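You operate a simulated robot arm through the tools that you are given. There is no shell and no other tool. Be economical: measure what you need, move in short steps, check, and stop when the job is done.

You are at the controls of a simulated robot arm. One attempt, no reset.

## Task
Put the yellow pad on the grey bench top away on the ledge of the trough. Then put the filter with yellow handle on the tall rack bottom shelf. Then fetch the grey felt pad and set it on top of the green-capped wooden block. Then put the black-gripped link on the cream bench top. Then fetch the blue cube and set it on the steel plate on the blue bench top. Then fetch the white-gripped link and set it on the tall rack worktop. Then fetch the yellow handled pad and set it on the cream cover. Then put the blue bar on the black bench top away on the low shelf of the long steel bench. Then take the green-topped block and put it on the black bench top. Then push the wide grey drawer shut. Then press the blue push pad two times. Then take the white-topped block and put it on the white bench top. Then fetch the white sleeve and set it on the small steel bench top. Keep to this order. Set down upright: blue cube, yellow handled pad, white-topped block.

Only the result counts: the job must be done as asked and must still hold three seconds after the hand-in. Knocking over, shifting, dropping, spilling or breaking anything else fails it. Lids that push on must go on centred and level and be pressed home; caps that screw on are set level and turned clockwise until they are tight.

## Robot
A 6-joint arm with a two-finger parallel gripper on a trunk, on a base that drives. Base frame: it is fixed to the floor where the robot stands at the start and does not move with it; the origin is under the middle of the robot, x ahead of it, y to its left, z up; the surface under the hand at the start is at about z = 860. Lengths are in mm, angles in degrees, forces in N, time in s.
With the tool pointing down near the work surface it reaches from about 480 to 880 mm from the robot's upright axis, wherever it stands. Its first joint turns from -115.0 to 115.0 degrees. Places, roughly: black bench top [1600, 11100, 900]; black-gripped link (14x5x3 cm) [800, 2000, 900]; blue bar (20x3x3 cm) [1800, 11500, 900]; blue cube (5x5x5 cm) [900, 2700, 900]; blue push pad [-1600, 1400, 900]; cream bench top [-1900, 600, 900]; cream cover (18x14x1 cm) [-2000, 1700, 900]; filter with yellow handle (29x25x12 cm) [700, 0, 300]; green-capped wooden block (8x5x5 cm) [800, 2500, 900]; green-topped block (6x8x6 cm) [2500, 11700, 800]; grey felt pad (4x2x5 cm) [900, 2100, 900]; ledge of the trough (96x24 cm) [-1420, 3980, 960]; low shelf of the long steel bench [-2000, 8900, 400]; small steel bench top [6700, 2800, 900]; steel plate [750, 2750, 750]; tall rack bottom shelf [1500, 400, 200]; tall rack worktop [1500, 400, 900]; white bench top [700, 4400, 900]; white sleeve (4x4x5 cm) [6700, 1100, 1100]; white-gripped link (14x5x3 cm) [1600, 2000, 900]; white-topped block (5x8x6 cm) [-1900, 1300, 900]; wide grey drawer [-1700, 8200, 700]; yellow handled pad (15x4x9 cm) [1400, 1400, 1300]; yellow pad (9x4x3 cm) [500, 100, 900]. Payload 4.2 kg.
The TCP is the grasp point between the finger pads, 23 mm short of the fingertips. In the tool frame z runs along the fingers and y along their closing line. The gripper opens to 94 mm. The fingers are 38 mm wide and 10 mm thick; the gripper's body (54 by 96 mm) begins 39 mm behind the TCP.
Orientation is that of the tool frame in the base frame, as a unit quaternion [w, x, y, z]. With the fingers straight down and closing along the base's y, the tool's x points along the base's -x, its y along +y and its z along -z.

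## Interface
- The arm moves only by the tool drive_tool. Its argument "moves" is a list of rows, each a list of 7 numbers: the turn, a rotation vector about the tool's x, y, z in units of 4 degrees (1.0 is 4 degrees), then the shift along the tool's x, y, z in units of 40 mm (1.0 is 40 mm), then the closure, from 0 (fully open) to 1 (shut). In form: [[wx, wy, wz, x, y, z, hand], ...]. A call has 1 to 20 rows; each row shifts and turns the commanded pose from where the row before left it, along the tool's axes as they then stand. A call with a number of a shift or a turn outside -1 to 1 is refused whole. Each row takes 0.2 s and may step no farther than 50 mm and 8.6 degrees from the row before; otherwise, or with a gripper value out of range, the whole call is refused. A pose out of reach is approached as far as the arm can. The call stops where the force on the tool passes 40 N (or 10 N more than at its start, if that is more) or the arm is blocked; 0.2 s more then pass. Each finger travels about 108 mm/s and halts on what it meets, pressing with about 34 N; the grip force reading is that of the motor and also rises with nothing between the fingers. The clock runs only during rows and for 0.2 s after the last one: add rows that do not move to give the fingers time. It gives the time, the measured TCP pose, the force on the tool (base axes), the opening and the grip force at its end, in the units of the frame above (readings bear some noise), with the torque about the TCP (base axes, N m) and any sound that the robot's microphone picked up.
- Cameras (640 x 400 px; columns grow to the right, rows downward): "scene" is now at [236.9, 195.8, 1285.4]; the picture's right is [0.02, -1.00, 0.00], its down [-0.64, -0.02, -0.77] and it looks along [0.77, 0.02, -0.64] (base axes); focal length 214 px, centre (320, 200). "wrist" rides on the gripper at [86, 16, -75] in the tool frame; the picture's right is [-0.18, 0.98, 0.00], its down [-0.58, -0.11, -0.81] and it looks along [-0.79, -0.15, 0.59] (tool axes); focal length 243 px, centre (320, 200).
- camera(camera): a new picture of that camera. No time passes.
- slide_trunk(by): slides the trunk up (or, below 0, down) by that many mm; the arm and the scene camera ride with it, the base frame stays. It gives what a move gives, with no picture.
- drive_base(legs): drives the robot by 1 to 6 legs, each [ahead, turn to the left] in mm and degrees, along the robot's own axes; the way and the turn of a leg run together, so that a leg with both is an arc; at most 1500 mm and 180 degrees a leg. The arm and the cameras ride along, it lands a little off, and it stops where it bumps. It gives what a move gives.
- pan_tilt(pan, tilt): turns the head with the scene camera to pan (to the left, within 80 degrees either way) and tilt (down, from -29 to 69), counted from straight ahead of the robot. It gives what a move gives.
- probe_pixels(camera, pixels): for up to 12 pixels [column, row] of the newest picture of that camera ("zoom" is the newest enlarged one), the place [x, y, z] in the base frame of the surface seen there, good to about 3 mm. No time passes.
- close_up(camera, box): a new picture of the part [left, top, right, bottom] of that camera's present view, enlarged. No time passes.
- finish_job(): hands the job in; it is judged then, once.

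Keep the steps short. Do not move on a guess: measure, check each grasp and each placing, and mend mistakes. In all there are 378 turns and 342 pictures (those below and enlarged ones count). Leave the gripper open and the arm clear of the work at the hand-in unless told otherwise, and finish with a single line.

The tools are called after "Emit:" by a JSON object that holds its "method" and its "body". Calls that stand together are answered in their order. drive_tool: Moves the arm, as the interface text tells. Its arguments: {"type":"object","properties":{"moves":{"type":"array"}},"required":["moves"]} The other tools are called the same way: slide_trunk (by) slides the trunk up or down; drive_base (legs) drives the base; pan_tilt (pan, tilt) turns the head that bears the scene camera; camera (camera) takes a picture; probe_pixels (camera, pixels) gives the place of the surface under pixels of a picture; close_up (camera, box) takes an enlarged picture of a part of a camera's view; finish_job () hands the job in.

At the start:

```text
time_s: 0.0
tool_pos: [452.0, 221.6, 1155.3]
orientation: [0.0, 0.0, 1.0, 0.0]
contact_force: [0.4, -0.9, -0.1]
ft_torque: [-0.03, 0.0, -0.03]
grip_width: 93.9
grip_force: 0.0
trunk travel left (down, up): [-650.0, 340.0]
robot x, y, heading: [-2.7, -1.8, -0.2]
head pan, tilt: [1.3, 40.1]
```

scene: 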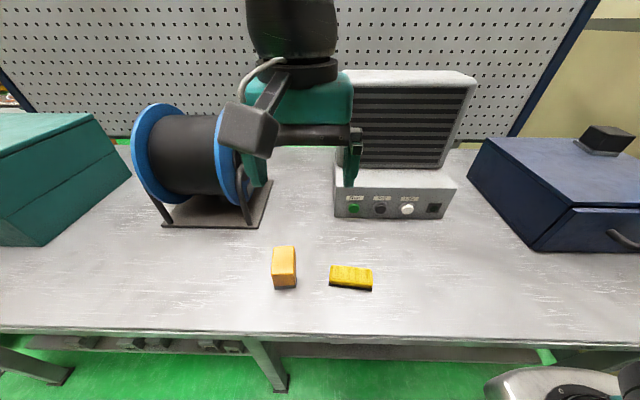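
wrist: 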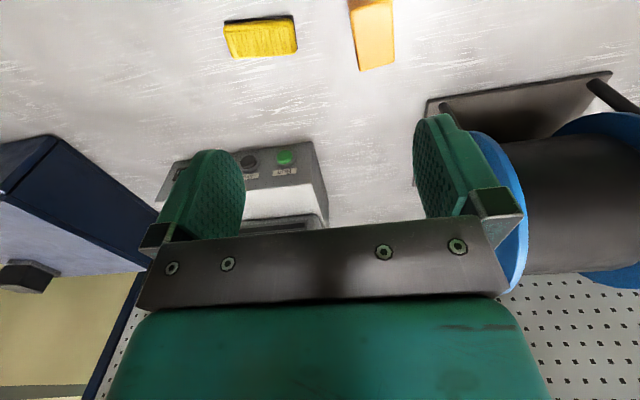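

I see a yellow pad at about (351,277) and an orange block at (284,267). I'll enlarge that area and probe both.

Emit:
{"method": "close_up", "body": {"camera": "scene", "box": [240, 220, 400, 320]}}

Emit:
{"method": "probe_pixels", "body": {"camera": "scene", "pixels": [[333, 267], [371, 270], [331, 283], [371, 289], [351, 272], [351, 280], [284, 252], [284, 280], [300, 310], [274, 247], [295, 247]]}}

```text
4.00 times, centred on (320, 270) of scene
```

zoom: 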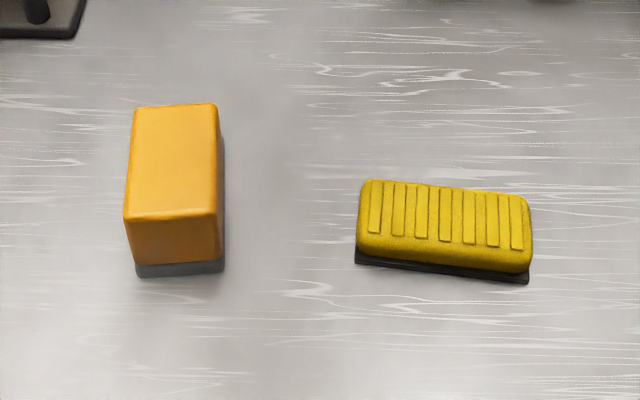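

```text
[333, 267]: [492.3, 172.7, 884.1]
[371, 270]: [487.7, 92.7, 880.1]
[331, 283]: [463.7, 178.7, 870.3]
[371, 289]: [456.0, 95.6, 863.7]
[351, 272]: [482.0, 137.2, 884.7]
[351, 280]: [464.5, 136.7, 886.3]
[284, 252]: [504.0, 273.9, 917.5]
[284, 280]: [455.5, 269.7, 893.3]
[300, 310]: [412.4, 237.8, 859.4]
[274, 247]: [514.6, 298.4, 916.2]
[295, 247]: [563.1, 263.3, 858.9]
```

The pad's top lies near z 885, centred at about (474,135), with its length along y. I'll turn the hand about 86° so it closes along x, lowering partway as it turns.

Emit:
{"method": "drive_tool", "body": {"moves": [[0, 0, -1, 0, 0, 0.2, 0], [0, 0, -1, 0, 0, 0.2, 0], [0, 0, -1, 0, 0, 0.2, 0], [0, 0, -1, 0, 0, 0.2, 0], [0, 0, -1, 0, 0, 0.2, 0], [0, 0, -1, 0, 0, 0.2, 0], [0, 0, -1, 0, 0, 0.2, 0], [0, 0, -1, 0, 0, 0.2, 0], [0, 0, -1, 0, 0, 0.2, 0], [0, 0, -1, 0, 0, 0.2, 0], [0, 0, -1, 0, 0, 0.2, 0], [0, 0, -1, 0, 0, 0.2, 0], [0, 0, -1, 0, 0, 0.2, 0], [0, 0, -1, 0, 0, 0.2, 0], [0, 0, -1, 0, 0, 0.2, 0], [0, 0, -1, 0, 0, 0.2, 0], [0, 0, -1, 0, 0, 0.2, 0], [0, 0, -1, 0, 0, 0.2, 0], [0, 0, -1, 0, 0, 0.2, 0], [0, 0, -1, 0, 0, 0.2, 0]]}}

Emit:
{"method": "pan_tilt", "body": {"pan": 60, "tilt": 25}}

Emit:
{"method": "camera", "body": {"camera": "scene"}}

```text
time_s: 4.2
tool_pos: [450.9, 222.5, 993.6]
orientation: [0.001, -0.644, 0.765, 0.0]
contact_force: [0.0, 0.3, -0.1]
ft_torque: [0.03, 0.03, -0.01]
grip_width: 93.8
grip_force: 0.1
trunk travel left (down, up): [-650.0, 340.0]
robot x, y, heading: [1.3, -2.4, -0.3]
head pan, tilt: [1.3, 40.1]
```

```text
time_s: 5.5
tool_pos: [451.8, 222.2, 995.1]
orientation: [0.001, -0.642, 0.767, 0.0]
contact_force: [0.0, 0.3, -0.1]
ft_torque: [-0.02, -0.02, 0.02]
grip_width: 94.0
grip_force: 0.0
trunk travel left (down, up): [-650.0, 340.0]
robot x, y, heading: [-2.3, 0.1, 0.3]
head pan, tilt: [60.0, 25.0]
```

```text
338 pictures are left
```

scene: 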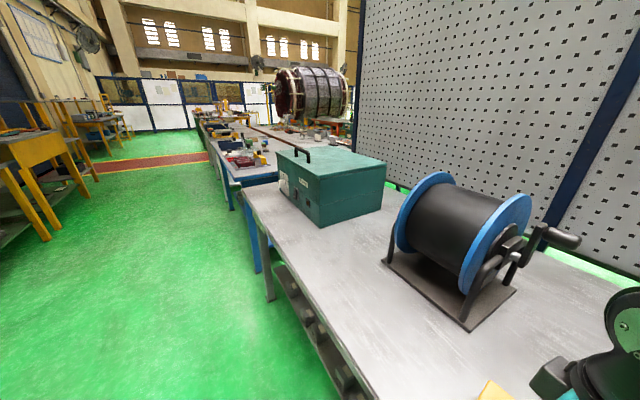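

The hall has benches in a row along x≈700 with an open aisle on their left. Next I finish the turn, shift over the pad and go down to about z 890.

Emit:
{"method": "drive_tool", "body": {"moves": [[0, 0, -1, 0, 0, 0, 0], [0, 0, -0.5, 0, 0, 0, 0], [0, 0, 0, 1, -0.35, 0, 0], [0, 0, 0, 1, -0.35, 0, 0], [0, 0, 0, 0.13, 0, 0.6, 0], [0, 0, 0, 0, 0, 1, 0], [0, 0, 0, 0, 0, 0.5, 0], [0, 0, 0, 0, 0, 0.5, 0], [0, 0, 0, 0, 0, 0, 0]]}}

Emit:
{"method": "camera", "body": {"camera": "wrist"}}

```text
time_s: 7.5
tool_pos: [472.9, 133.6, 892.7]
orientation: [0.0, -0.682, 0.731, 0.0]
contact_force: [-0.3, 0.5, 0.8]
ft_torque: [0.02, -0.01, -0.03]
grip_width: 94.0
grip_force: 0.0
trunk travel left (down, up): [-650.0, 340.0]
robot x, y, heading: [2.0, -0.9, -0.1]
head pan, tilt: [60.0, 25.0]
```

```text
337 pictures are left
```

wrist: 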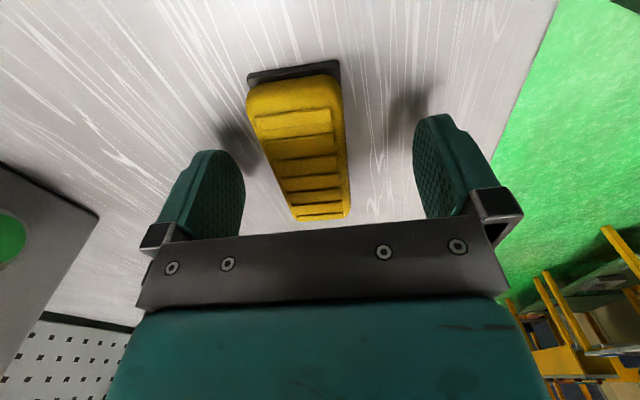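

The pad sits between the fingers. I'll go down 5 mm, close, then lift a little.

Emit:
{"method": "drive_tool", "body": {"moves": [[0, 0, 0, 0, 0, 0.13, 0], [0, 0, 0, 0, 0, 0, 0.5], [0, 0, 0, 0, 0, 0, 1], [0, 0, 0, 0, 0, 0, 1], [0, 0, 0, 0, 0, 0, 1], [0, 0, 0, 0, 0, -0.5, 1], [0, 0, 0, 0, 0, -1, 1], [0, 0, 0, 0, 0, -1, 1], [0, 0, 0, 0, 0, -1, 1], [0, 0, 0, 0, 0, -1, 1], [0, 0, 0, 0, 0, -1, 1]]}}

Emit:
{"method": "camera", "body": {"camera": "wrist"}}

```text
time_s: 9.9
tool_pos: [474.0, 132.6, 1106.1]
orientation: [0.0, -0.682, 0.731, 0.0]
contact_force: [0.2, 0.0, -1.2]
ft_torque: [-0.03, 0.03, -0.05]
grip_width: 39.0
grip_force: 34.2
trunk travel left (down, up): [-650.0, 340.0]
robot x, y, heading: [0.3, 1.2, -0.1]
head pan, tilt: [60.0, 25.0]
```

```text
336 pictures are left
```

wrist: 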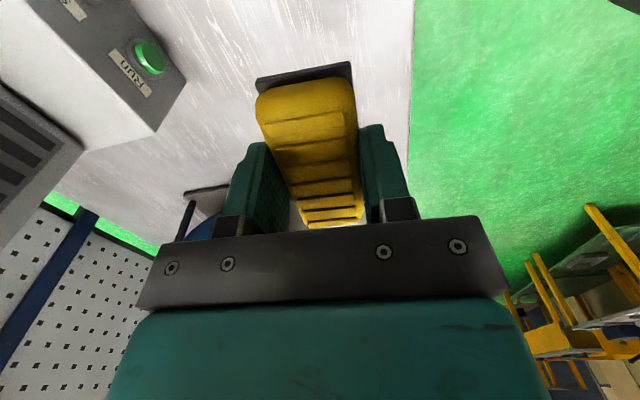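

The pad is held at 39 mm width. I'll back away from the bench, turn left to face +y, and look.

Emit:
{"method": "drive_base", "body": {"legs": [[-450, 0], [0, 90]]}}

Emit:
{"method": "pan_tilt", "body": {"pan": 0, "tilt": 20}}

Emit:
{"method": "camera", "body": {"camera": "scene"}}

Emit:
{"method": "pan_tilt", "body": {"pan": 60, "tilt": 20}}

Emit:
{"method": "camera", "body": {"camera": "scene"}}

```text
time_s: 16.5
tool_pos: [-590.0, 474.1, 1105.4]
orientation: [0.0, 0.999, -0.032, 0.0]
contact_force: [-0.3, -0.8, -1.0]
ft_torque: [0.03, 0.01, 0.01]
grip_width: 39.0
grip_force: 34.3
trunk travel left (down, up): [-650.0, 340.0]
robot x, y, heading: [-454.5, 3.3, 90.4]
head pan, tilt: [60.0, 25.0]
```

```text
time_s: 17.8
tool_pos: [-591.1, 475.6, 1105.7]
orientation: [0.0, 0.999, -0.032, 0.0]
contact_force: [0.1, -0.8, -0.9]
ft_torque: [0.01, 0.02, -0.02]
grip_width: 39.0
grip_force: 33.6
trunk travel left (down, up): [-650.0, 340.0]
robot x, y, heading: [-456.2, 0.9, 90.1]
head pan, tilt: [0.0, 20.0]
```

```text
335 pictures are left
```

scene: 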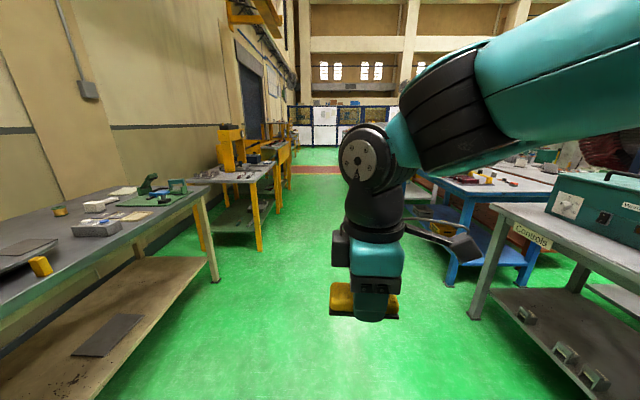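

```text
time_s: 19.1
tool_pos: [-591.1, 475.9, 1106.7]
orientation: [0.0, 0.999, -0.032, 0.0]
contact_force: [-0.8, 0.6, -0.3]
ft_torque: [0.01, 0.04, 0.01]
grip_width: 39.3
grip_force: 34.0
trunk travel left (down, up): [-650.0, 340.0]
robot x, y, heading: [-458.4, -0.3, 90.2]
head pan, tilt: [60.0, 20.0]
```

```text
334 pictures are left
```

scene: 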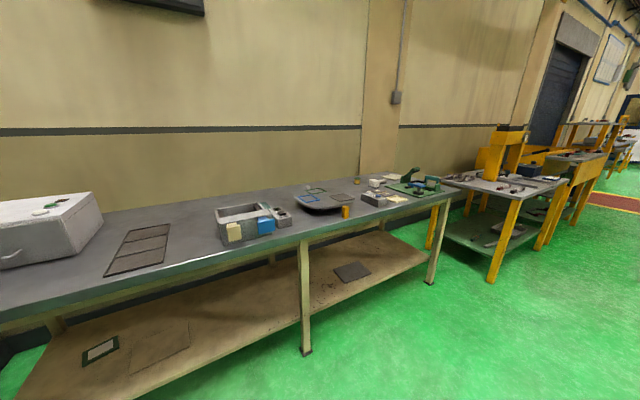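

I'll measure the aisle edges from this picture: the cream bench front edge, and the yellow-framed benches on the left.

Emit:
{"method": "probe_pixels", "body": {"camera": "scene", "pixels": [[300, 240], [445, 200], [500, 275], [515, 200], [440, 180], [575, 190], [580, 160], [560, 150], [600, 125], [430, 280], [305, 350]]}}

Emit:
{"method": "close_up", "body": {"camera": "scene", "box": [440, 80, 640, 205]}}

```text
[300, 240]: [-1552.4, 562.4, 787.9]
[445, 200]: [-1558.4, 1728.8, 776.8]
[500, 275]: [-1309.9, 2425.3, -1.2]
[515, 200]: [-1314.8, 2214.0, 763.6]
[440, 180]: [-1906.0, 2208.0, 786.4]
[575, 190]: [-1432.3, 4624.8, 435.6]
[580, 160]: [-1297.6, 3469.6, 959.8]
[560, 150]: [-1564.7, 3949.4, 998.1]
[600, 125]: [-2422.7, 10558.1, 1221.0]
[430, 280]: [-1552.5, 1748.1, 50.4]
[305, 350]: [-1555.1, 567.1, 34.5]
```

```text
3.20 times, centred on (540, 142) of scene
```

zoom: 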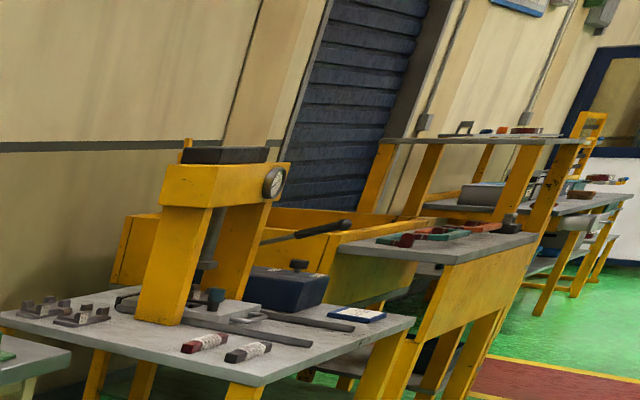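

The trough ledge is the grey strip at x≈-1300…-1540, y≈3500–4460, z≈960. The aisle is clear, so I'll drive up it to y≈3750 and turn left to face the ledge.

Emit:
{"method": "drive_base", "body": {"legs": [[1500, 0], [1500, 0], [750, 0], [0, 90], [200, 0]]}}

Emit:
{"method": "pan_tilt", "body": {"pan": -5, "tilt": 30}}

Emit:
{"method": "camera", "body": {"camera": "scene"}}

```text
time_s: 42.2
tool_pos: [-1247.1, 3567.5, 1106.5]
orientation: [0.001, 0.709, 0.705, 0.0]
contact_force: [0.7, -0.9, -0.5]
ft_torque: [0.0, 0.0, 0.02]
grip_width: 39.3
grip_force: 33.8
trunk travel left (down, up): [-650.0, 340.0]
robot x, y, heading: [-785.9, 3731.7, -176.2]
head pan, tilt: [60.0, 20.0]
```

```text
time_s: 43.6
tool_pos: [-1247.5, 3567.2, 1105.6]
orientation: [0.0, 0.709, 0.705, 0.0]
contact_force: [1.1, 0.0, -0.2]
ft_torque: [0.02, -0.02, 0.0]
grip_width: 39.3
grip_force: 34.3
trunk travel left (down, up): [-650.0, 340.0]
robot x, y, heading: [-786.3, 3730.3, -176.6]
head pan, tilt: [-5.0, 30.0]
```

```text
332 pictures are left
```

scene: 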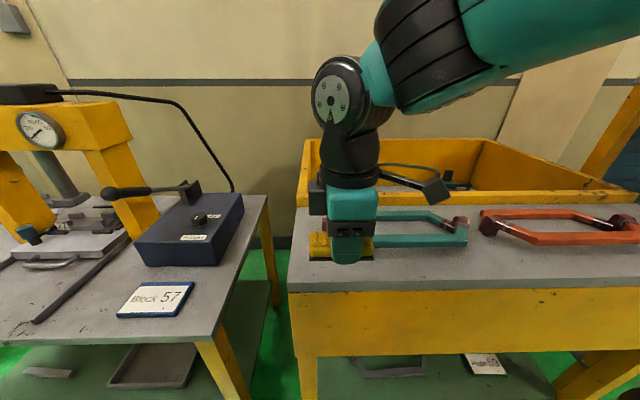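

The ledge carries two frame tools towards its rear and looks free along the front. I'll probe the free area and the tools.

Emit:
{"method": "probe_pixels", "body": {"camera": "scene", "pixels": [[300, 285], [303, 220], [450, 283], [450, 243], [420, 270], [480, 270], [462, 240], [395, 215], [490, 232], [470, 230], [540, 270], [310, 250]]}}

Emit:
{"method": "close_up", "body": {"camera": "scene", "box": [280, 190, 480, 315]}}

```text
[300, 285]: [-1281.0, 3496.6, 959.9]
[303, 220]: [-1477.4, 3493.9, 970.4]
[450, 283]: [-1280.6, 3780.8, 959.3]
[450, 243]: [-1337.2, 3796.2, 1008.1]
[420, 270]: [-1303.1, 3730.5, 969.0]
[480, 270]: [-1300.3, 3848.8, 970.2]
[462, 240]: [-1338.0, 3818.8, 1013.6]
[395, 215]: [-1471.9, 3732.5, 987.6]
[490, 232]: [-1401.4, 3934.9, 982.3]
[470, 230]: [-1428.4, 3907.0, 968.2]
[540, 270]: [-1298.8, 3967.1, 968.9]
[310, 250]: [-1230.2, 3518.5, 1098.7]
```

```text
3.20 times, centred on (380, 252) of scene
```

zoom: 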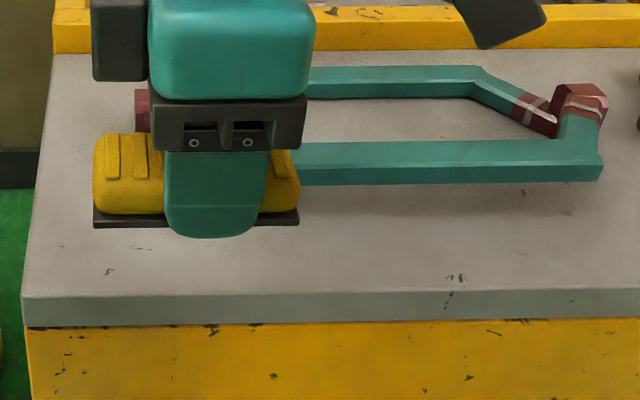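

The ledge top is at z≈970 and its front edge at x≈-1282. The wrist view should show what's under the hand.

Emit:
{"method": "camera", "body": {"camera": "wrist"}}

```text
330 pictures are left
```

wrist: 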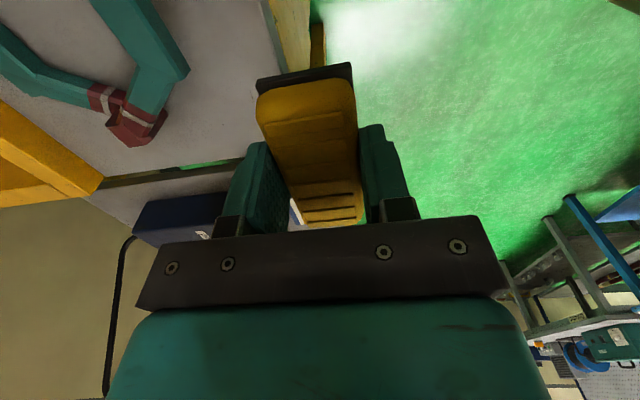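

I'll probe the near tool's end and the free corner of the ledge in the wrist view.

Emit:
{"method": "probe_pixels", "body": {"camera": "wrist", "pixels": [[135, 140], [110, 130], [180, 80], [155, 25], [95, 190], [220, 165], [240, 120], [200, 30], [20, 90]]}}

```text
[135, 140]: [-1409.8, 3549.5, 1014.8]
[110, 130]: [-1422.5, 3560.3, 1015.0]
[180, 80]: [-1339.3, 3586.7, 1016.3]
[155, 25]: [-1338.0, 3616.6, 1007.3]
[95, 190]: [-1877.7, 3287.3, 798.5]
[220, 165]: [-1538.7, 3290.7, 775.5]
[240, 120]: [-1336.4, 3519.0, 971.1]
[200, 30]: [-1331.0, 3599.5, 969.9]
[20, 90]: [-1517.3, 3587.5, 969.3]
```

The gap between the two tools (y≈3830–3930) looks roomier. I'll zoom on it and measure.

Emit:
{"method": "close_up", "body": {"camera": "scene", "box": [420, 180, 600, 292]}}

Emit:
{"method": "probe_pixels", "body": {"camera": "scene", "pixels": [[485, 222], [500, 236], [520, 243], [485, 212], [468, 222], [466, 244], [478, 250], [490, 250], [479, 240]]}}

```text
3.56 times, centred on (510, 236) of scene
```

zoom: 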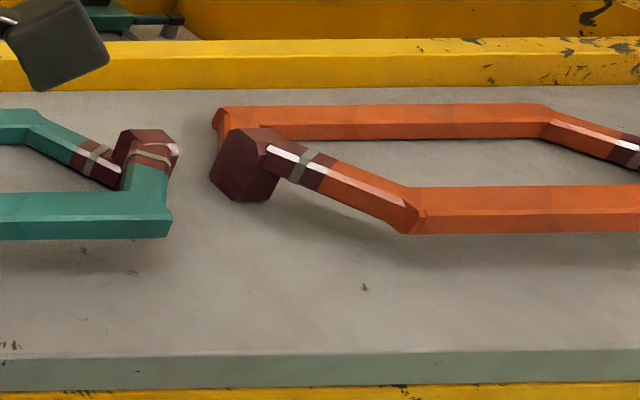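

```text
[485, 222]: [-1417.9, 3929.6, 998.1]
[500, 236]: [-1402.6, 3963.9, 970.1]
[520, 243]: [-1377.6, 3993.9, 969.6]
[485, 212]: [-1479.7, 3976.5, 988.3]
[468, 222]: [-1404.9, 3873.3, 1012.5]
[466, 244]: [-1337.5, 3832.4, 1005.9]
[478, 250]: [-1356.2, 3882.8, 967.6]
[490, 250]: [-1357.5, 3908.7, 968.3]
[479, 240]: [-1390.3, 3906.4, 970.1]
```

The clear spot is around (-1320, 3900). I'll move there at this height.

Emit:
{"method": "drive_tool", "body": {"moves": [[0, 0, 0, 0.9, -0.2, 0, 1], [0, 0, 0, 0.9, -0.2, 0, 1], [0, 0, 0, 0.9, -0.2, 0, 1], [0, 0, 0, 0.9, -0.2, 0, 1], [0, 0, 0, 0.9, -0.2, 0, 1], [0, 0, 0, 0.9, -0.2, 0, 1], [0, 0, 0, 0.9, -0.2, 0, 1], [0, 0, 0, 0.9, -0.2, 0, 1], [0, 0, 0, 0.9, -0.2, 0, 1], [0, 0, 0, 0.22, -0.02, 0, 1], [0, 0, 0, 0, 0, 1, 1], [0, 0, 0, 0, 0, 0.8, 1], [0, 0, 0, 0, 0, 0, 1]]}}

Emit:
{"method": "camera", "body": {"camera": "scene"}}

Emit:
{"method": "camera", "body": {"camera": "wrist"}}

```text
time_s: 46.4
tool_pos: [-1316.9, 3900.5, 1033.8]
orientation: [0.0, 0.709, 0.705, 0.0]
contact_force: [0.5, -0.2, 0.2]
ft_torque: [0.0, 0.0, 0.01]
grip_width: 39.4
grip_force: 34.2
trunk travel left (down, up): [-650.0, 340.0]
robot x, y, heading: [-782.0, 3733.2, -176.4]
head pan, tilt: [-5.0, 30.0]
```

```text
328 pictures are left
```

scene: 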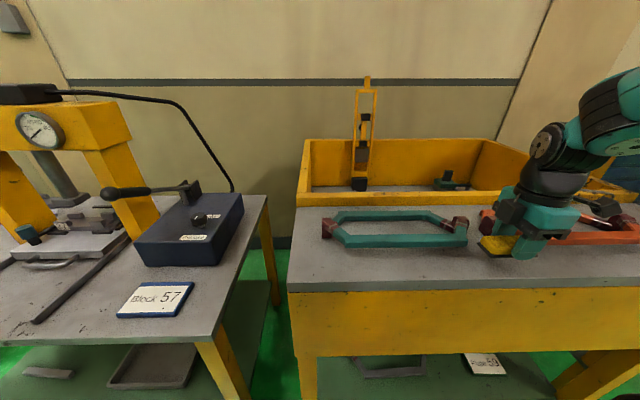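

```text
327 pictures are left
```

wrist: 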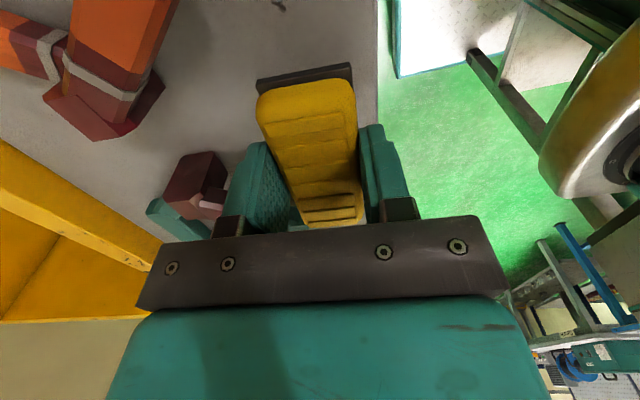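

The pad hangs clear over the ledge between the tools. I'll lower gently until it touches.

Emit:
{"method": "drive_tool", "body": {"moves": [[0, 0, 0, 0, 0, 0.5, 1], [0, 0, 0, 0, 0, 0.25, 1], [0, 0, 0, 0, 0, 0.1, 1], [0, 0, 0, 0, 0, 0, 1]]}}

```text
time_s: 47.4
tool_pos: [-1316.8, 3899.2, 999.5]
orientation: [-0.001, 0.709, 0.705, 0.001]
contact_force: [0.2, -0.3, -0.5]
ft_torque: [-0.01, 0.01, 0.0]
grip_width: 39.2
grip_force: 34.0
trunk travel left (down, up): [-650.0, 340.0]
robot x, y, heading: [-785.1, 3730.7, -176.2]
head pan, tilt: [-5.0, 30.0]
```

No contact yet, so another 2–3 mm, then open partway and lift straight up.

Emit:
{"method": "drive_tool", "body": {"moves": [[0, 0, 0, 0, 0, 0.05, 1], [0, 0, 0, 0, 0, 0.03, 1], [0, 0, 0, 0, 0, 0, 0.35], [0, 0, 0, 0, 0, 0, 0.35], [0, 0, 0, 0, 0, -0.5, 0.35], [0, 0, 0, 0, 0, -1, 0.35], [0, 0, 0, 0, 0, -1, 0.35], [0, 0, 0, 0, 0, -1, 0.35], [0, 0, 0, 0, 0, -1, 0]]}}

Emit:
{"method": "camera", "body": {"camera": "scene"}}

Emit:
{"method": "camera", "body": {"camera": "wrist"}}

```text
time_s: 49.4
tool_pos: [-1318.6, 3900.0, 1177.2]
orientation: [0.0, 0.71, 0.705, 0.001]
contact_force: [-0.8, -0.9, -1.1]
ft_torque: [0.05, -0.01, 0.04]
grip_width: 93.9
grip_force: 0.1
trunk travel left (down, up): [-650.0, 340.0]
robot x, y, heading: [-783.2, 3728.3, -176.4]
head pan, tilt: [-5.0, 30.0]
```

```text
326 pictures are left
```

scene: 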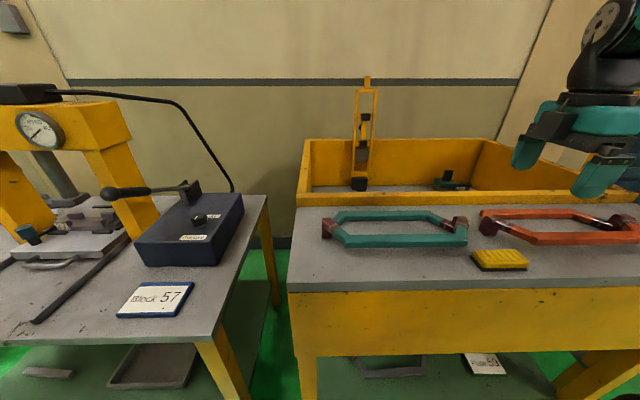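

```text
325 pictures are left
```

wrist: 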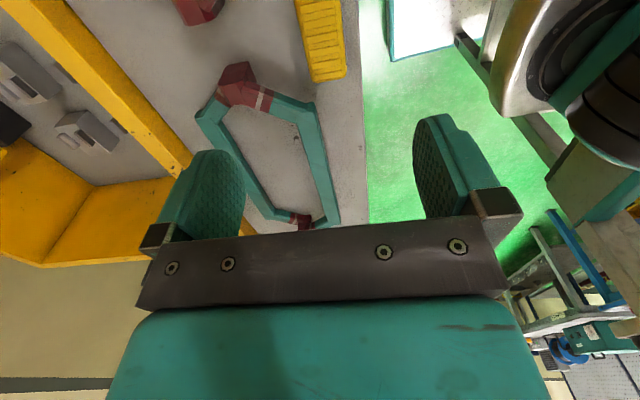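

The pad lies flat on the ledge. Step 2 is the filter, so I'll back off and return to the first bench to look under it.

Emit:
{"method": "drive_base", "body": {"legs": [[-330, 0], [0, 86.3], [1500, 0], [1500, 0], [700, 0], [0, 90]]}}

Emit:
{"method": "pan_tilt", "body": {"pan": 0, "tilt": 40}}

Emit:
{"method": "slide_trunk", "body": {"by": -300}}

Emit:
{"method": "camera", "body": {"camera": "scene"}}

```text
time_s: 76.5
tool_pos: [18.0, -140.8, 1176.6]
orientation: [-0.001, -0.676, 0.737, 0.0]
contact_force: [0.5, 0.1, -0.8]
ft_torque: [0.0, -0.01, -0.04]
grip_width: 94.3
grip_force: 0.0
trunk travel left (down, up): [-650.0, 340.0]
robot x, y, heading: [-503.4, 73.8, -1.3]
head pan, tilt: [-5.0, 30.0]
```

```text
time_s: 77.2
tool_pos: [17.4, -139.6, 1177.8]
orientation: [0.0, -0.676, 0.737, 0.0]
contact_force: [0.1, -1.1, -0.5]
ft_torque: [-0.02, 0.0, -0.03]
grip_width: 94.0
grip_force: 0.1
trunk travel left (down, up): [-650.0, 340.0]
robot x, y, heading: [-504.2, 72.4, -0.9]
head pan, tilt: [0.0, 40.0]
```

```text
time_s: 80.2
tool_pos: [17.0, -139.2, 877.6]
orientation: [0.0, -0.676, 0.737, 0.0]
contact_force: [-0.7, 0.4, -0.5]
ft_torque: [0.0, 0.01, 0.0]
grip_width: 94.0
grip_force: 0.1
trunk travel left (down, up): [-350.0, 640.0]
robot x, y, heading: [-501.4, 72.4, -1.1]
head pan, tilt: [0.0, 40.0]
```

```text
324 pictures are left
```

scene: 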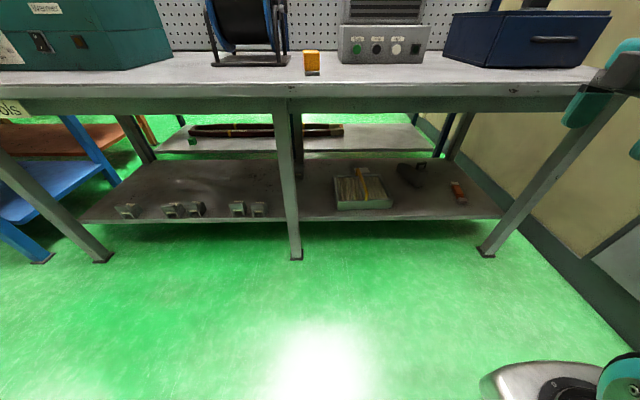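

The filter is at (362,188) on the low shelf. I'll zoom in and probe it.

Emit:
{"method": "close_up", "body": {"camera": "scene", "box": [290, 130, 490, 255]}}

Emit:
{"method": "probe_pixels", "body": {"camera": "scene", "pixels": [[337, 203], [392, 203], [337, 180], [388, 180], [366, 178], [362, 185], [356, 168], [362, 170], [410, 213], [290, 105], [455, 190], [408, 175]]}}

```text
3.20 times, centred on (390, 192) of scene
```

zoom: 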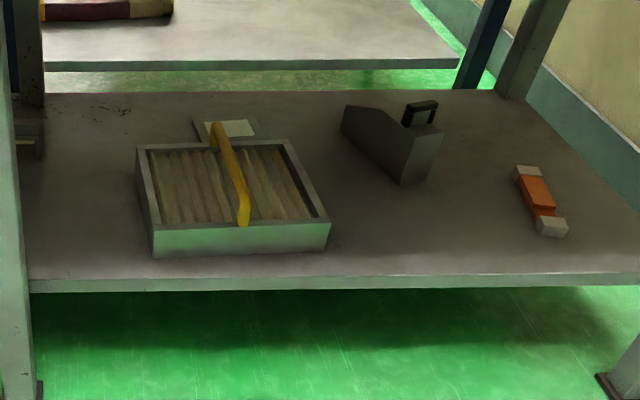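

```text
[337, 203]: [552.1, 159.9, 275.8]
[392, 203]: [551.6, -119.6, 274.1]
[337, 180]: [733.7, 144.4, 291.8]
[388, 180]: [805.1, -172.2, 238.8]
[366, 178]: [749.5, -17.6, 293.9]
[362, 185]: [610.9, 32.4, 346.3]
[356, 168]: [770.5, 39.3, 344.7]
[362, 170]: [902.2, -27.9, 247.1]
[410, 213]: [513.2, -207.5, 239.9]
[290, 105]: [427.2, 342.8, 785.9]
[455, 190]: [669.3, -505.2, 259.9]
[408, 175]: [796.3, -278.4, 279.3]
```

The filter's handle runs along x at about y≈33 and z≈345; the frame is about x 552–800. I'll lower the trunk fully and turn the hand about its axis here in the open aisle. Then I'll tilt it 45° forward, camera side up.

Emit:
{"method": "slide_trunk", "body": {"by": -350}}

Emit:
{"method": "drive_tool", "body": {"moves": [[0, 0, -1, 0, 0, 0, 0], [0, 0, -1, 0, 0, 0, 0], [0, 0, -1, 0, 0, 0, 0], [0, 0, -1, 0, 0, 0, 0], [0, 0, -1, 0, 0, 0, 0], [0, 0, -1, 0, 0, 0, 0], [0, 0, -1, 0, 0, 0, 0], [0, 0, -1, 0, 0, 0, 0], [0, 0, -1, 0, 0, 0, 0], [0, 0, -1, 0, 0, 0, 0], [0, 0, -1, 0, 0, 0, 0], [0, 0, -1, 0, 0, 0, 0], [0, 0, -1, 0, 0, 0, 0], [0, 0, -1, 0, 0, 0, 0], [0, 0, -1, 0, 0, 0, 0], [0, 0, -1, 0, 0, 0, 0], [0, 0, -1, 0, 0, 0, 0], [0, 0, -1, 0, 0, 0, 0], [0, 0, -1, 0, 0, 0, 0], [0, 0, -1, 0, 0, 0, 0]]}}

Emit:
{"method": "drive_tool", "body": {"moves": [[0, 0, -1, 0, 0, 0, 0], [0, 0, -1, 0, 0, 0, 0], [0, 0, -1, 0, 0, 0, 0], [0, 0, -0.6, 0, 0, 0, 0], [0, 1, 0, 0, -0.4, 0, 0], [0, 1, 0, 0, -0.4, 0, 0], [0, 1, 0, 0, -0.4, 0, 0], [0, 1, 0, 0, -0.4, 0, 0], [0, 1, 0, 0, -0.4, 0, 0], [0, 1, 0, 0, -0.4, 0, 0], [0, 1, 0, 0, -0.4, 0, 0], [0, 1, 0, 0, -0.4, 0, 0], [0, 1, 0, 0, -0.4, 0, 0], [0, 1, 0, 0, -0.4, 0, 0], [0, 1, 0, 0, -0.2, 0, 0], [0, 0.25, 0, 0, 0, 0, 0], [0, 0, 0, 0, 0, 0, 0]]}}

Emit:
{"method": "camera", "body": {"camera": "scene"}}

Emit:
{"method": "camera", "body": {"camera": "wrist"}}

```text
time_s: 83.6
tool_pos: [16.8, -140.9, 526.5]
orientation: [0.001, -0.675, 0.737, 0.0]
contact_force: [0.4, -0.4, -0.1]
ft_torque: [0.0, 0.0, 0.03]
grip_width: 93.8
grip_force: 0.1
trunk travel left (down, up): [0.0, 990.0]
robot x, y, heading: [-501.4, 73.6, -1.4]
head pan, tilt: [0.0, 40.0]
```

```text
time_s: 87.8
tool_pos: [34.3, -93.4, 543.5]
orientation: [-0.012, 0.991, -0.135, 0.001]
contact_force: [-0.1, -0.2, -0.1]
ft_torque: [0.0, 0.0, -0.01]
grip_width: 93.9
grip_force: 0.1
out of reach, approached as far as the arm can: row 18, 19, 20
trunk travel left (down, up): [0.0, 990.0]
robot x, y, heading: [-500.8, 74.4, -1.0]
head pan, tilt: [0.0, 40.0]
```

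```text
time_s: 91.4
tool_pos: [43.3, 138.3, 586.4]
orientation: [0.002, 0.924, -0.005, 0.383]
contact_force: [-0.3, -0.1, 0.0]
ft_torque: [-0.01, 0.03, -0.01]
grip_width: 94.1
grip_force: 0.1
out of reach, approached as far as the arm can: row 1, 2, 3, 4, 5, 6, 7, 8, 9
trunk travel left (down, up): [0.0, 990.0]
robot x, y, heading: [-502.3, 76.2, -1.0]
head pan, tilt: [0.0, 40.0]
```

```text
322 pictures are left
```

scene: 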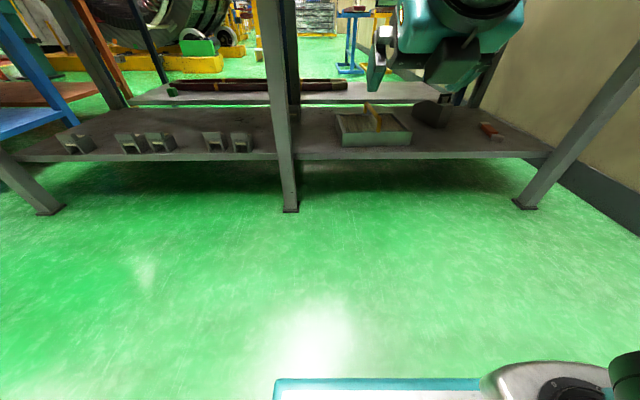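

```text
321 pictures are left
```

wrist: 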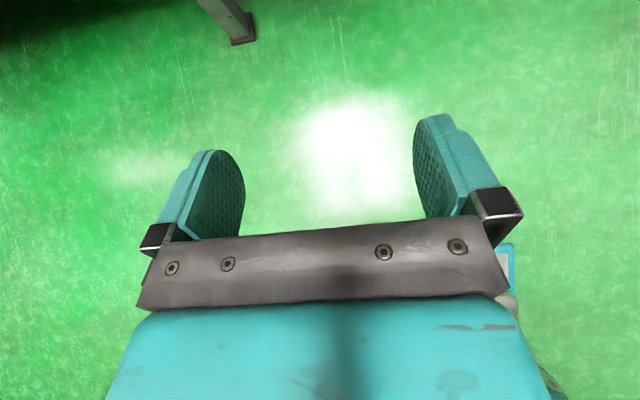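

The hand is now tilted 45° at (43,138,586). I'll zoom in on the filter from this lower viewpoint.

Emit:
{"method": "close_up", "body": {"camera": "scene", "box": [320, 80, 440, 155]}}

Emit:
{"method": "probe_pixels", "body": {"camera": "zoom", "pixels": [[247, 125], [270, 175], [290, 225], [310, 270], [320, 240], [120, 200], [125, 300], [480, 280], [440, 190], [255, 140], [300, 250]]}}

Emit:
{"method": "probe_pixels", "body": {"camera": "scene", "pixels": [[270, 20], [285, 200], [530, 205], [580, 110], [390, 70]]}}

```text
5.33 times, centred on (380, 118) of scene
```

zoom: 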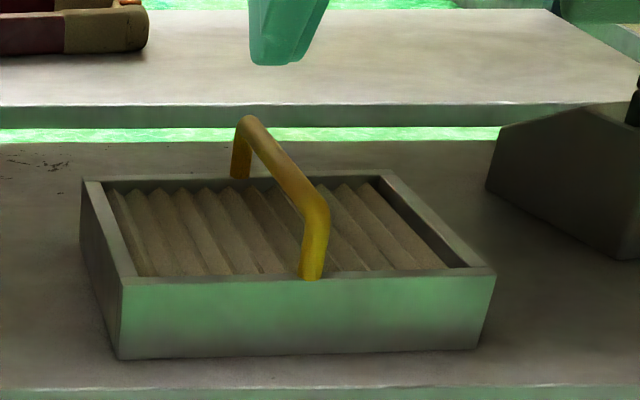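

```text
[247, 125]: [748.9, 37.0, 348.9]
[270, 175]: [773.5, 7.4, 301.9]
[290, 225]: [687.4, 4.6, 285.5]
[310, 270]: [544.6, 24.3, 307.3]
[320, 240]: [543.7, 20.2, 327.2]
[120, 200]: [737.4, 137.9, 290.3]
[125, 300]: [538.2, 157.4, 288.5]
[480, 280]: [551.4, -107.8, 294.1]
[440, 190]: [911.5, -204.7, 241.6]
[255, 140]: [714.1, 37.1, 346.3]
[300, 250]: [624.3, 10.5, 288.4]
```

```text
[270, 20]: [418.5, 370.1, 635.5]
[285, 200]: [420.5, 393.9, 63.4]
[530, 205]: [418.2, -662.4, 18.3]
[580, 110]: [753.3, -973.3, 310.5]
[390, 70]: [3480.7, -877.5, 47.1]
```

The handle bar runs from (545,22) to (760,38) with its top at z≈350. I'll lower the hand to z≈420 and bring it in line with the handle before driving in.

Emit:
{"method": "drive_tool", "body": {"moves": [[0, 0, 0, -0.6, 0.54, 0.6, 0], [0, 0, 0, -0.6, 0.54, 0.6, 0], [0, 0, 0, -0.6, 0.54, 0.6, 0], [0, 0, 0, -0.6, 0.54, 0.6, 0], [0, 0, 0, -0.6, 0.54, 0.6, 0], [0, 0, 0, 0, 0, 0, 0]]}}

Emit:
{"method": "camera", "body": {"camera": "scene"}}

```text
time_s: 92.8
tool_pos: [55.6, 35.5, 429.1]
orientation: [0.002, 0.924, -0.004, 0.381]
contact_force: [0.0, -1.0, 1.3]
ft_torque: [0.01, -0.02, 0.02]
grip_width: 93.7
grip_force: 0.1
out of reach, approached as far as the arm can: row 5
trunk travel left (down, up): [0.0, 990.0]
robot x, y, heading: [-502.8, 74.1, -1.0]
head pan, tilt: [0.0, 40.0]
```

```text
319 pictures are left
```

scene: 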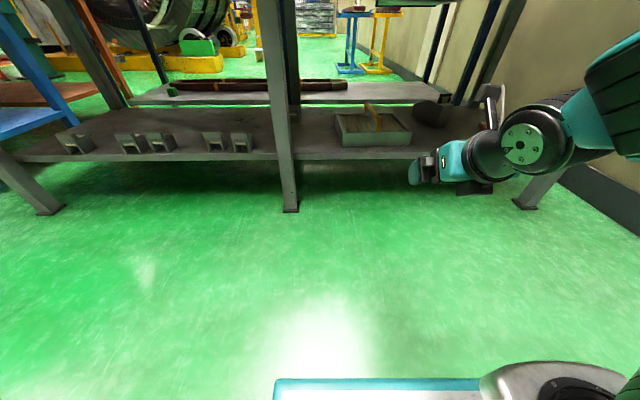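

I'll extend the arm 200 mm ahead first, which keeps the elbow low, then check its height.

Emit:
{"method": "drive_tool", "body": {"moves": [[0, 0, 0, 0.7, 0, 0.7, 0], [0, 0, 0, 0.7, 0, 0.7, 0], [0, 0, 0, 0.7, 0, 0.7, 0], [0, 0, 0, 0.7, 0, 0.7, 0], [0, 0, 0, 0.7, 0, 0.7, 0], [0, 0, 0, 0, 0, 0, 0]]}}

Emit:
{"method": "pan_tilt", "body": {"pan": -20, "tilt": 15}}

Emit:
{"method": "camera", "body": {"camera": "scene"}}

```text
time_s: 94.2
tool_pos: [252.3, 33.2, 430.2]
orientation: [0.002, 0.924, -0.007, 0.382]
contact_force: [0.2, 0.3, 0.2]
ft_torque: [-0.02, -0.03, 0.0]
grip_width: 93.8
grip_force: 0.0
trunk travel left (down, up): [0.0, 990.0]
robot x, y, heading: [-501.6, 75.8, -1.2]
head pan, tilt: [0.0, 40.0]
```

```text
time_s: 95.1
tool_pos: [252.2, 34.8, 430.7]
orientation: [0.002, 0.924, -0.007, 0.383]
contact_force: [-0.5, 0.2, 0.0]
ft_torque: [-0.02, 0.0, 0.02]
grip_width: 94.3
grip_force: 0.1
trunk travel left (down, up): [0.0, 990.0]
robot x, y, heading: [-501.9, 76.8, -1.0]
head pan, tilt: [-20.0, 15.0]
```

```text
318 pictures are left
```

scene: 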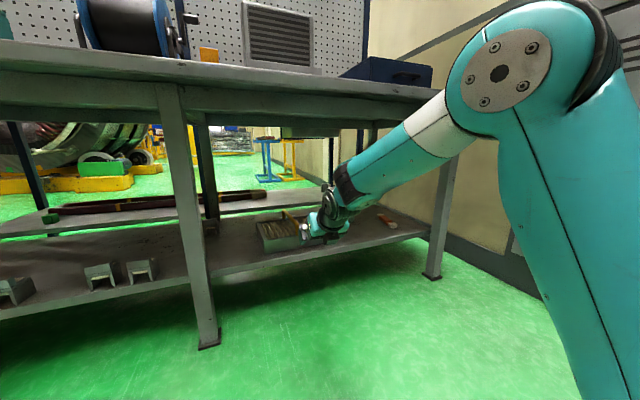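

I can see the elbow at (505,70). I'll probe it, the forearm and the bench edge.

Emit:
{"method": "probe_pixels", "body": {"camera": "scene", "pixels": [[500, 75], [520, 5], [455, 60], [420, 130], [355, 175], [340, 210], [300, 95], [440, 100], [570, 110]]}}

```text
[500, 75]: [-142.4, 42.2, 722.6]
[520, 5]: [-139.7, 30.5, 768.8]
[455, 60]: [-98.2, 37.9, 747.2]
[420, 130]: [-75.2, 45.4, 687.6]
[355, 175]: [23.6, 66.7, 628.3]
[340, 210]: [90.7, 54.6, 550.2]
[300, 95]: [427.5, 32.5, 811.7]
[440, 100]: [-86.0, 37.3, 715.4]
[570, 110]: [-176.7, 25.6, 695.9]
```

The elbow sits 360 mm ahead of the robot axis with its top at about z 775, below the bench. The forearm will pass well under the edge, so I drive 330 mm ahead.

Emit:
{"method": "drive_base", "body": {"legs": [[330, 0]]}}

Emit:
{"method": "camera", "body": {"camera": "wrist"}}

Emit:
{"method": "camera", "body": {"camera": "scene"}}

```text
time_s: 97.3
tool_pos: [588.5, 32.8, 430.6]
orientation: [0.001, 0.924, -0.004, 0.383]
contact_force: [0.5, 0.1, 0.0]
ft_torque: [0.0, -0.02, 0.0]
grip_width: 93.8
grip_force: 0.0
trunk travel left (down, up): [0.0, 990.0]
robot x, y, heading: [-166.5, 70.0, -0.8]
head pan, tilt: [-20.0, 15.0]
```

```text
317 pictures are left
```

wrist: 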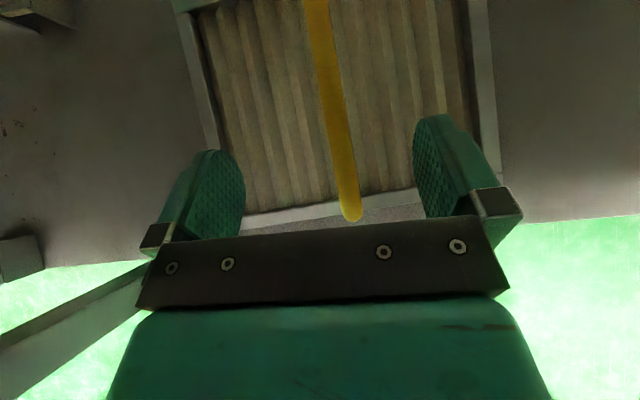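

```text
316 pictures are left
```

scene: 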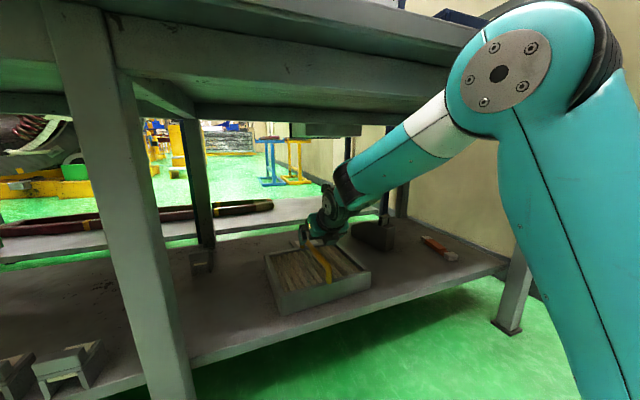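

The handle runs between the fingers. I'll probe it in the wrist view.

Emit:
{"method": "probe_pixels", "body": {"camera": "wrist", "pixels": [[318, 20], [325, 70], [332, 110], [340, 150], [348, 190], [352, 215], [185, 15], [470, 10], [215, 150], [500, 170]]}}

```text
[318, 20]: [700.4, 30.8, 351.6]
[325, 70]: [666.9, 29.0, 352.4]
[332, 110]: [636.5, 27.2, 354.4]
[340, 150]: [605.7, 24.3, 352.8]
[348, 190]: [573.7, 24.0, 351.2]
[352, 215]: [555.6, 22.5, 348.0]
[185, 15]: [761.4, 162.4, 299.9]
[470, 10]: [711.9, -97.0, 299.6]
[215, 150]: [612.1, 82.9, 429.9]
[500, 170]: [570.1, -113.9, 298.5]
```

The handle top is at z≈352 and y≈28 around x 655. I'll advance along the tool axis onto it and close.

Emit:
{"method": "drive_tool", "body": {"moves": [[0, 0, 0, -0.1, 0.12, 0.7, 0], [0, 0, 0, -0.1, 0, 0.7, 0], [0, 0, 0, -0.1, 0, 0.7, 0], [0, 0, 0, -0.08, 0, 0.63, 0], [0, 0, 0, 0, 0, 0, 0]]}}

Emit:
{"method": "drive_tool", "body": {"moves": [[0, 0, 0, 0, 0, 0, 0.5], [0, 0, 0, 0, 0, 0, 1], [0, 0, 0, 0, 0, 0, 1], [0, 0, 0, 0, 0, 0, 1], [0, 0, 0, 0, 0, 0, 1], [0, 0, 0, 0.2, 0, -0.2, 1], [0, 0, 0, 0.3, 0, -0.3, 1], [0, 0, 0, 0.3, 0, -0.3, 1], [0, 0, 0, 0, 0, 0, 1]]}}

Emit:
{"method": "camera", "body": {"camera": "scene"}}

```text
time_s: 98.4
tool_pos: [657.8, 30.4, 354.9]
orientation: [0.0, 0.918, -0.01, 0.396]
contact_force: [-2.3, -0.7, 20.1]
ft_torque: [-0.13, 1.32, 0.01]
grip_width: 94.0
grip_force: 0.0
trunk travel left (down, up): [0.0, 990.0]
robot x, y, heading: [-165.0, 71.9, -0.8]
head pan, tilt: [-20.0, 15.0]
stopped in row 5: the force on the tool passed its limit at 94 N (the readings are from after the stop); the commanded pose is now the measured one
```

```text
time_s: 100.4
tool_pos: [655.2, 32.4, 394.6]
orientation: [-0.001, 0.92, -0.014, 0.392]
contact_force: [1.1, -0.9, -6.4]
ft_torque: [0.01, 0.1, 0.01]
grip_width: 17.8
grip_force: 34.2
trunk travel left (down, up): [0.0, 990.0]
robot x, y, heading: [-165.3, 69.1, -0.9]
head pan, tilt: [-20.0, 15.0]
```

```text
315 pictures are left
```

scene: 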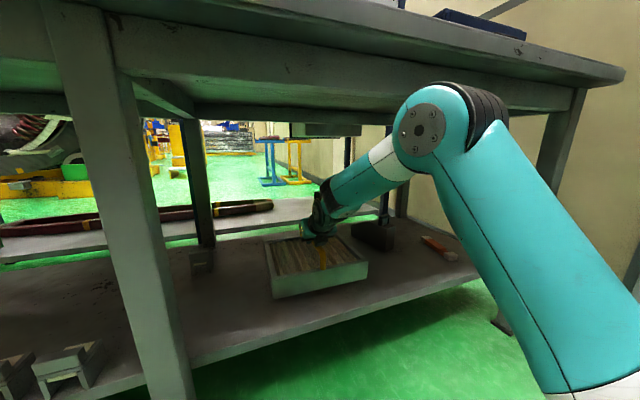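

The filter is lifted: 17.8 mm grip, about 6 N. The contact came from the palm meeting the bar, which is harmless. I back straight out into the aisle.

Emit:
{"method": "drive_base", "body": {"legs": [[-350, 0]]}}

Emit:
{"method": "pan_tilt", "body": {"pan": 0, "tilt": 10}}

Emit:
{"method": "slide_trunk", "body": {"by": 500}}

Emit:
{"method": "camera", "body": {"camera": "scene"}}

Emit:
{"method": "camera", "body": {"camera": "wrist"}}

```text
time_s: 102.6
tool_pos: [307.7, 35.8, 396.8]
orientation: [0.0, 0.919, -0.015, 0.394]
contact_force: [0.5, -0.4, -8.9]
ft_torque: [-0.01, 0.11, -0.02]
grip_width: 17.7
grip_force: 34.5
trunk travel left (down, up): [0.0, 990.0]
robot x, y, heading: [-515.9, 72.7, -0.7]
head pan, tilt: [-20.0, 15.0]
```

```text
time_s: 103.5
tool_pos: [308.9, 36.2, 396.8]
orientation: [0.0, 0.919, -0.015, 0.393]
contact_force: [-0.3, 0.0, -6.9]
ft_torque: [0.0, 0.15, -0.01]
grip_width: 17.5
grip_force: 33.6
trunk travel left (down, up): [0.0, 990.0]
robot x, y, heading: [-517.4, 77.5, -1.1]
head pan, tilt: [0.0, 10.0]
```

```text
refused: 500 is not a number from -400 to 400
```

```text
314 pictures are left
```

scene: 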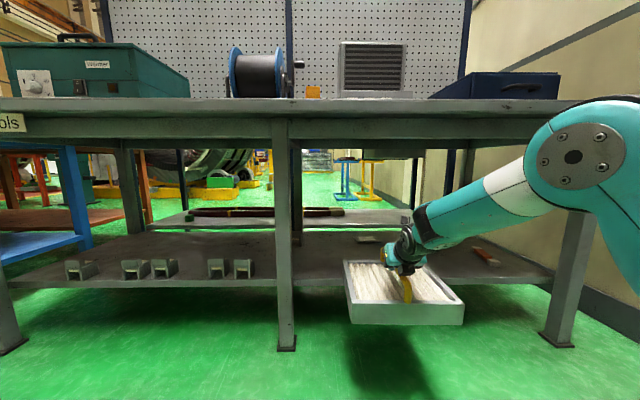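

```text
313 pictures are left
```

wrist: 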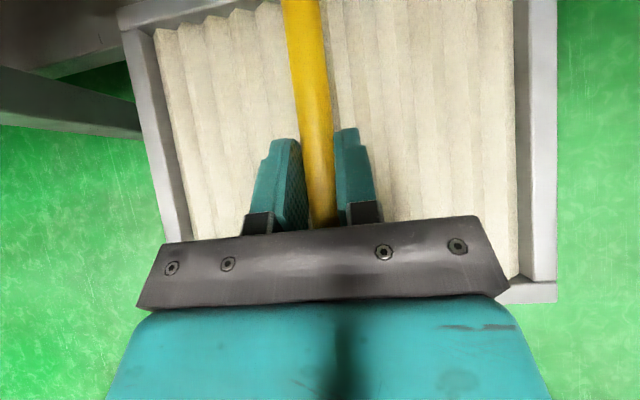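

I'll probe the shelf seen behind this bench, the pegboard and the space beyond, to learn where the tall rack is.

Emit:
{"method": "probe_pixels", "body": {"camera": "scene", "pixels": [[240, 229], [260, 212], [210, 207], [340, 207], [380, 160], [250, 40], [300, 152], [450, 165], [220, 190], [60, 190], [372, 190], [340, 160]]}}

Emit:
{"method": "slide_trunk", "body": {"by": 400}}

Emit:
{"method": "drive_base", "body": {"legs": [[0, 91]]}}

Emit:
{"method": "pan_tilt", "body": {"pan": -35, "tilt": 5}}

Emit:
{"method": "camera", "body": {"camera": "scene"}}

```text
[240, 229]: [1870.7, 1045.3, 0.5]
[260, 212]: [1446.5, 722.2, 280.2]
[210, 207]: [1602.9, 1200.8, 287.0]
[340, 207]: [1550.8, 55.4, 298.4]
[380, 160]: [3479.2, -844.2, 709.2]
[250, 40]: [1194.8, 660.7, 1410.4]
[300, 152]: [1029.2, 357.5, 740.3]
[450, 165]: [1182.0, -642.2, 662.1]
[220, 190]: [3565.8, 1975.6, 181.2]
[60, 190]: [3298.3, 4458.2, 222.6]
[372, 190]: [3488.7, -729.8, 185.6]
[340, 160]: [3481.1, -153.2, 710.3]
```

```text
time_s: 107.3
tool_pos: [308.6, 34.9, 794.8]
orientation: [-0.001, 0.92, -0.014, 0.392]
contact_force: [-0.4, -0.4, -16.6]
ft_torque: [-0.04, 1.13, -0.05]
grip_width: 17.8
grip_force: 33.9
trunk travel left (down, up): [-400.0, 590.0]
robot x, y, heading: [-513.9, 76.8, -0.9]
head pan, tilt: [0.0, 10.0]
```

```text
time_s: 111.5
tool_pos: [-489.7, 896.6, 796.9]
orientation: [-0.28, 0.655, 0.645, 0.276]
contact_force: [-0.6, -0.3, -7.4]
ft_torque: [-0.07, -0.01, -0.02]
grip_width: 17.5
grip_force: 33.8
trunk travel left (down, up): [-400.0, 590.0]
robot x, y, heading: [-516.9, 72.6, 90.0]
head pan, tilt: [0.0, 10.0]
```

```text
time_s: 112.5
tool_pos: [-489.9, 897.0, 796.3]
orientation: [-0.281, 0.655, 0.645, 0.275]
contact_force: [0.1, 0.5, -6.9]
ft_torque: [-0.03, -0.04, -0.03]
grip_width: 17.6
grip_force: 34.1
trunk travel left (down, up): [-400.0, 590.0]
robot x, y, heading: [-514.5, 76.0, 90.1]
head pan, tilt: [-35.0, 5.0]
```

```text
312 pictures are left
```

scene: 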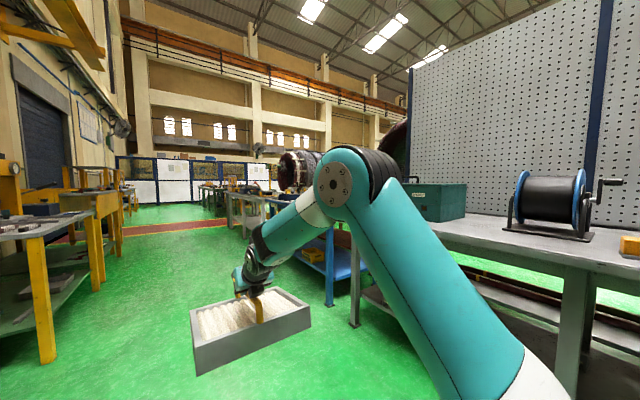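

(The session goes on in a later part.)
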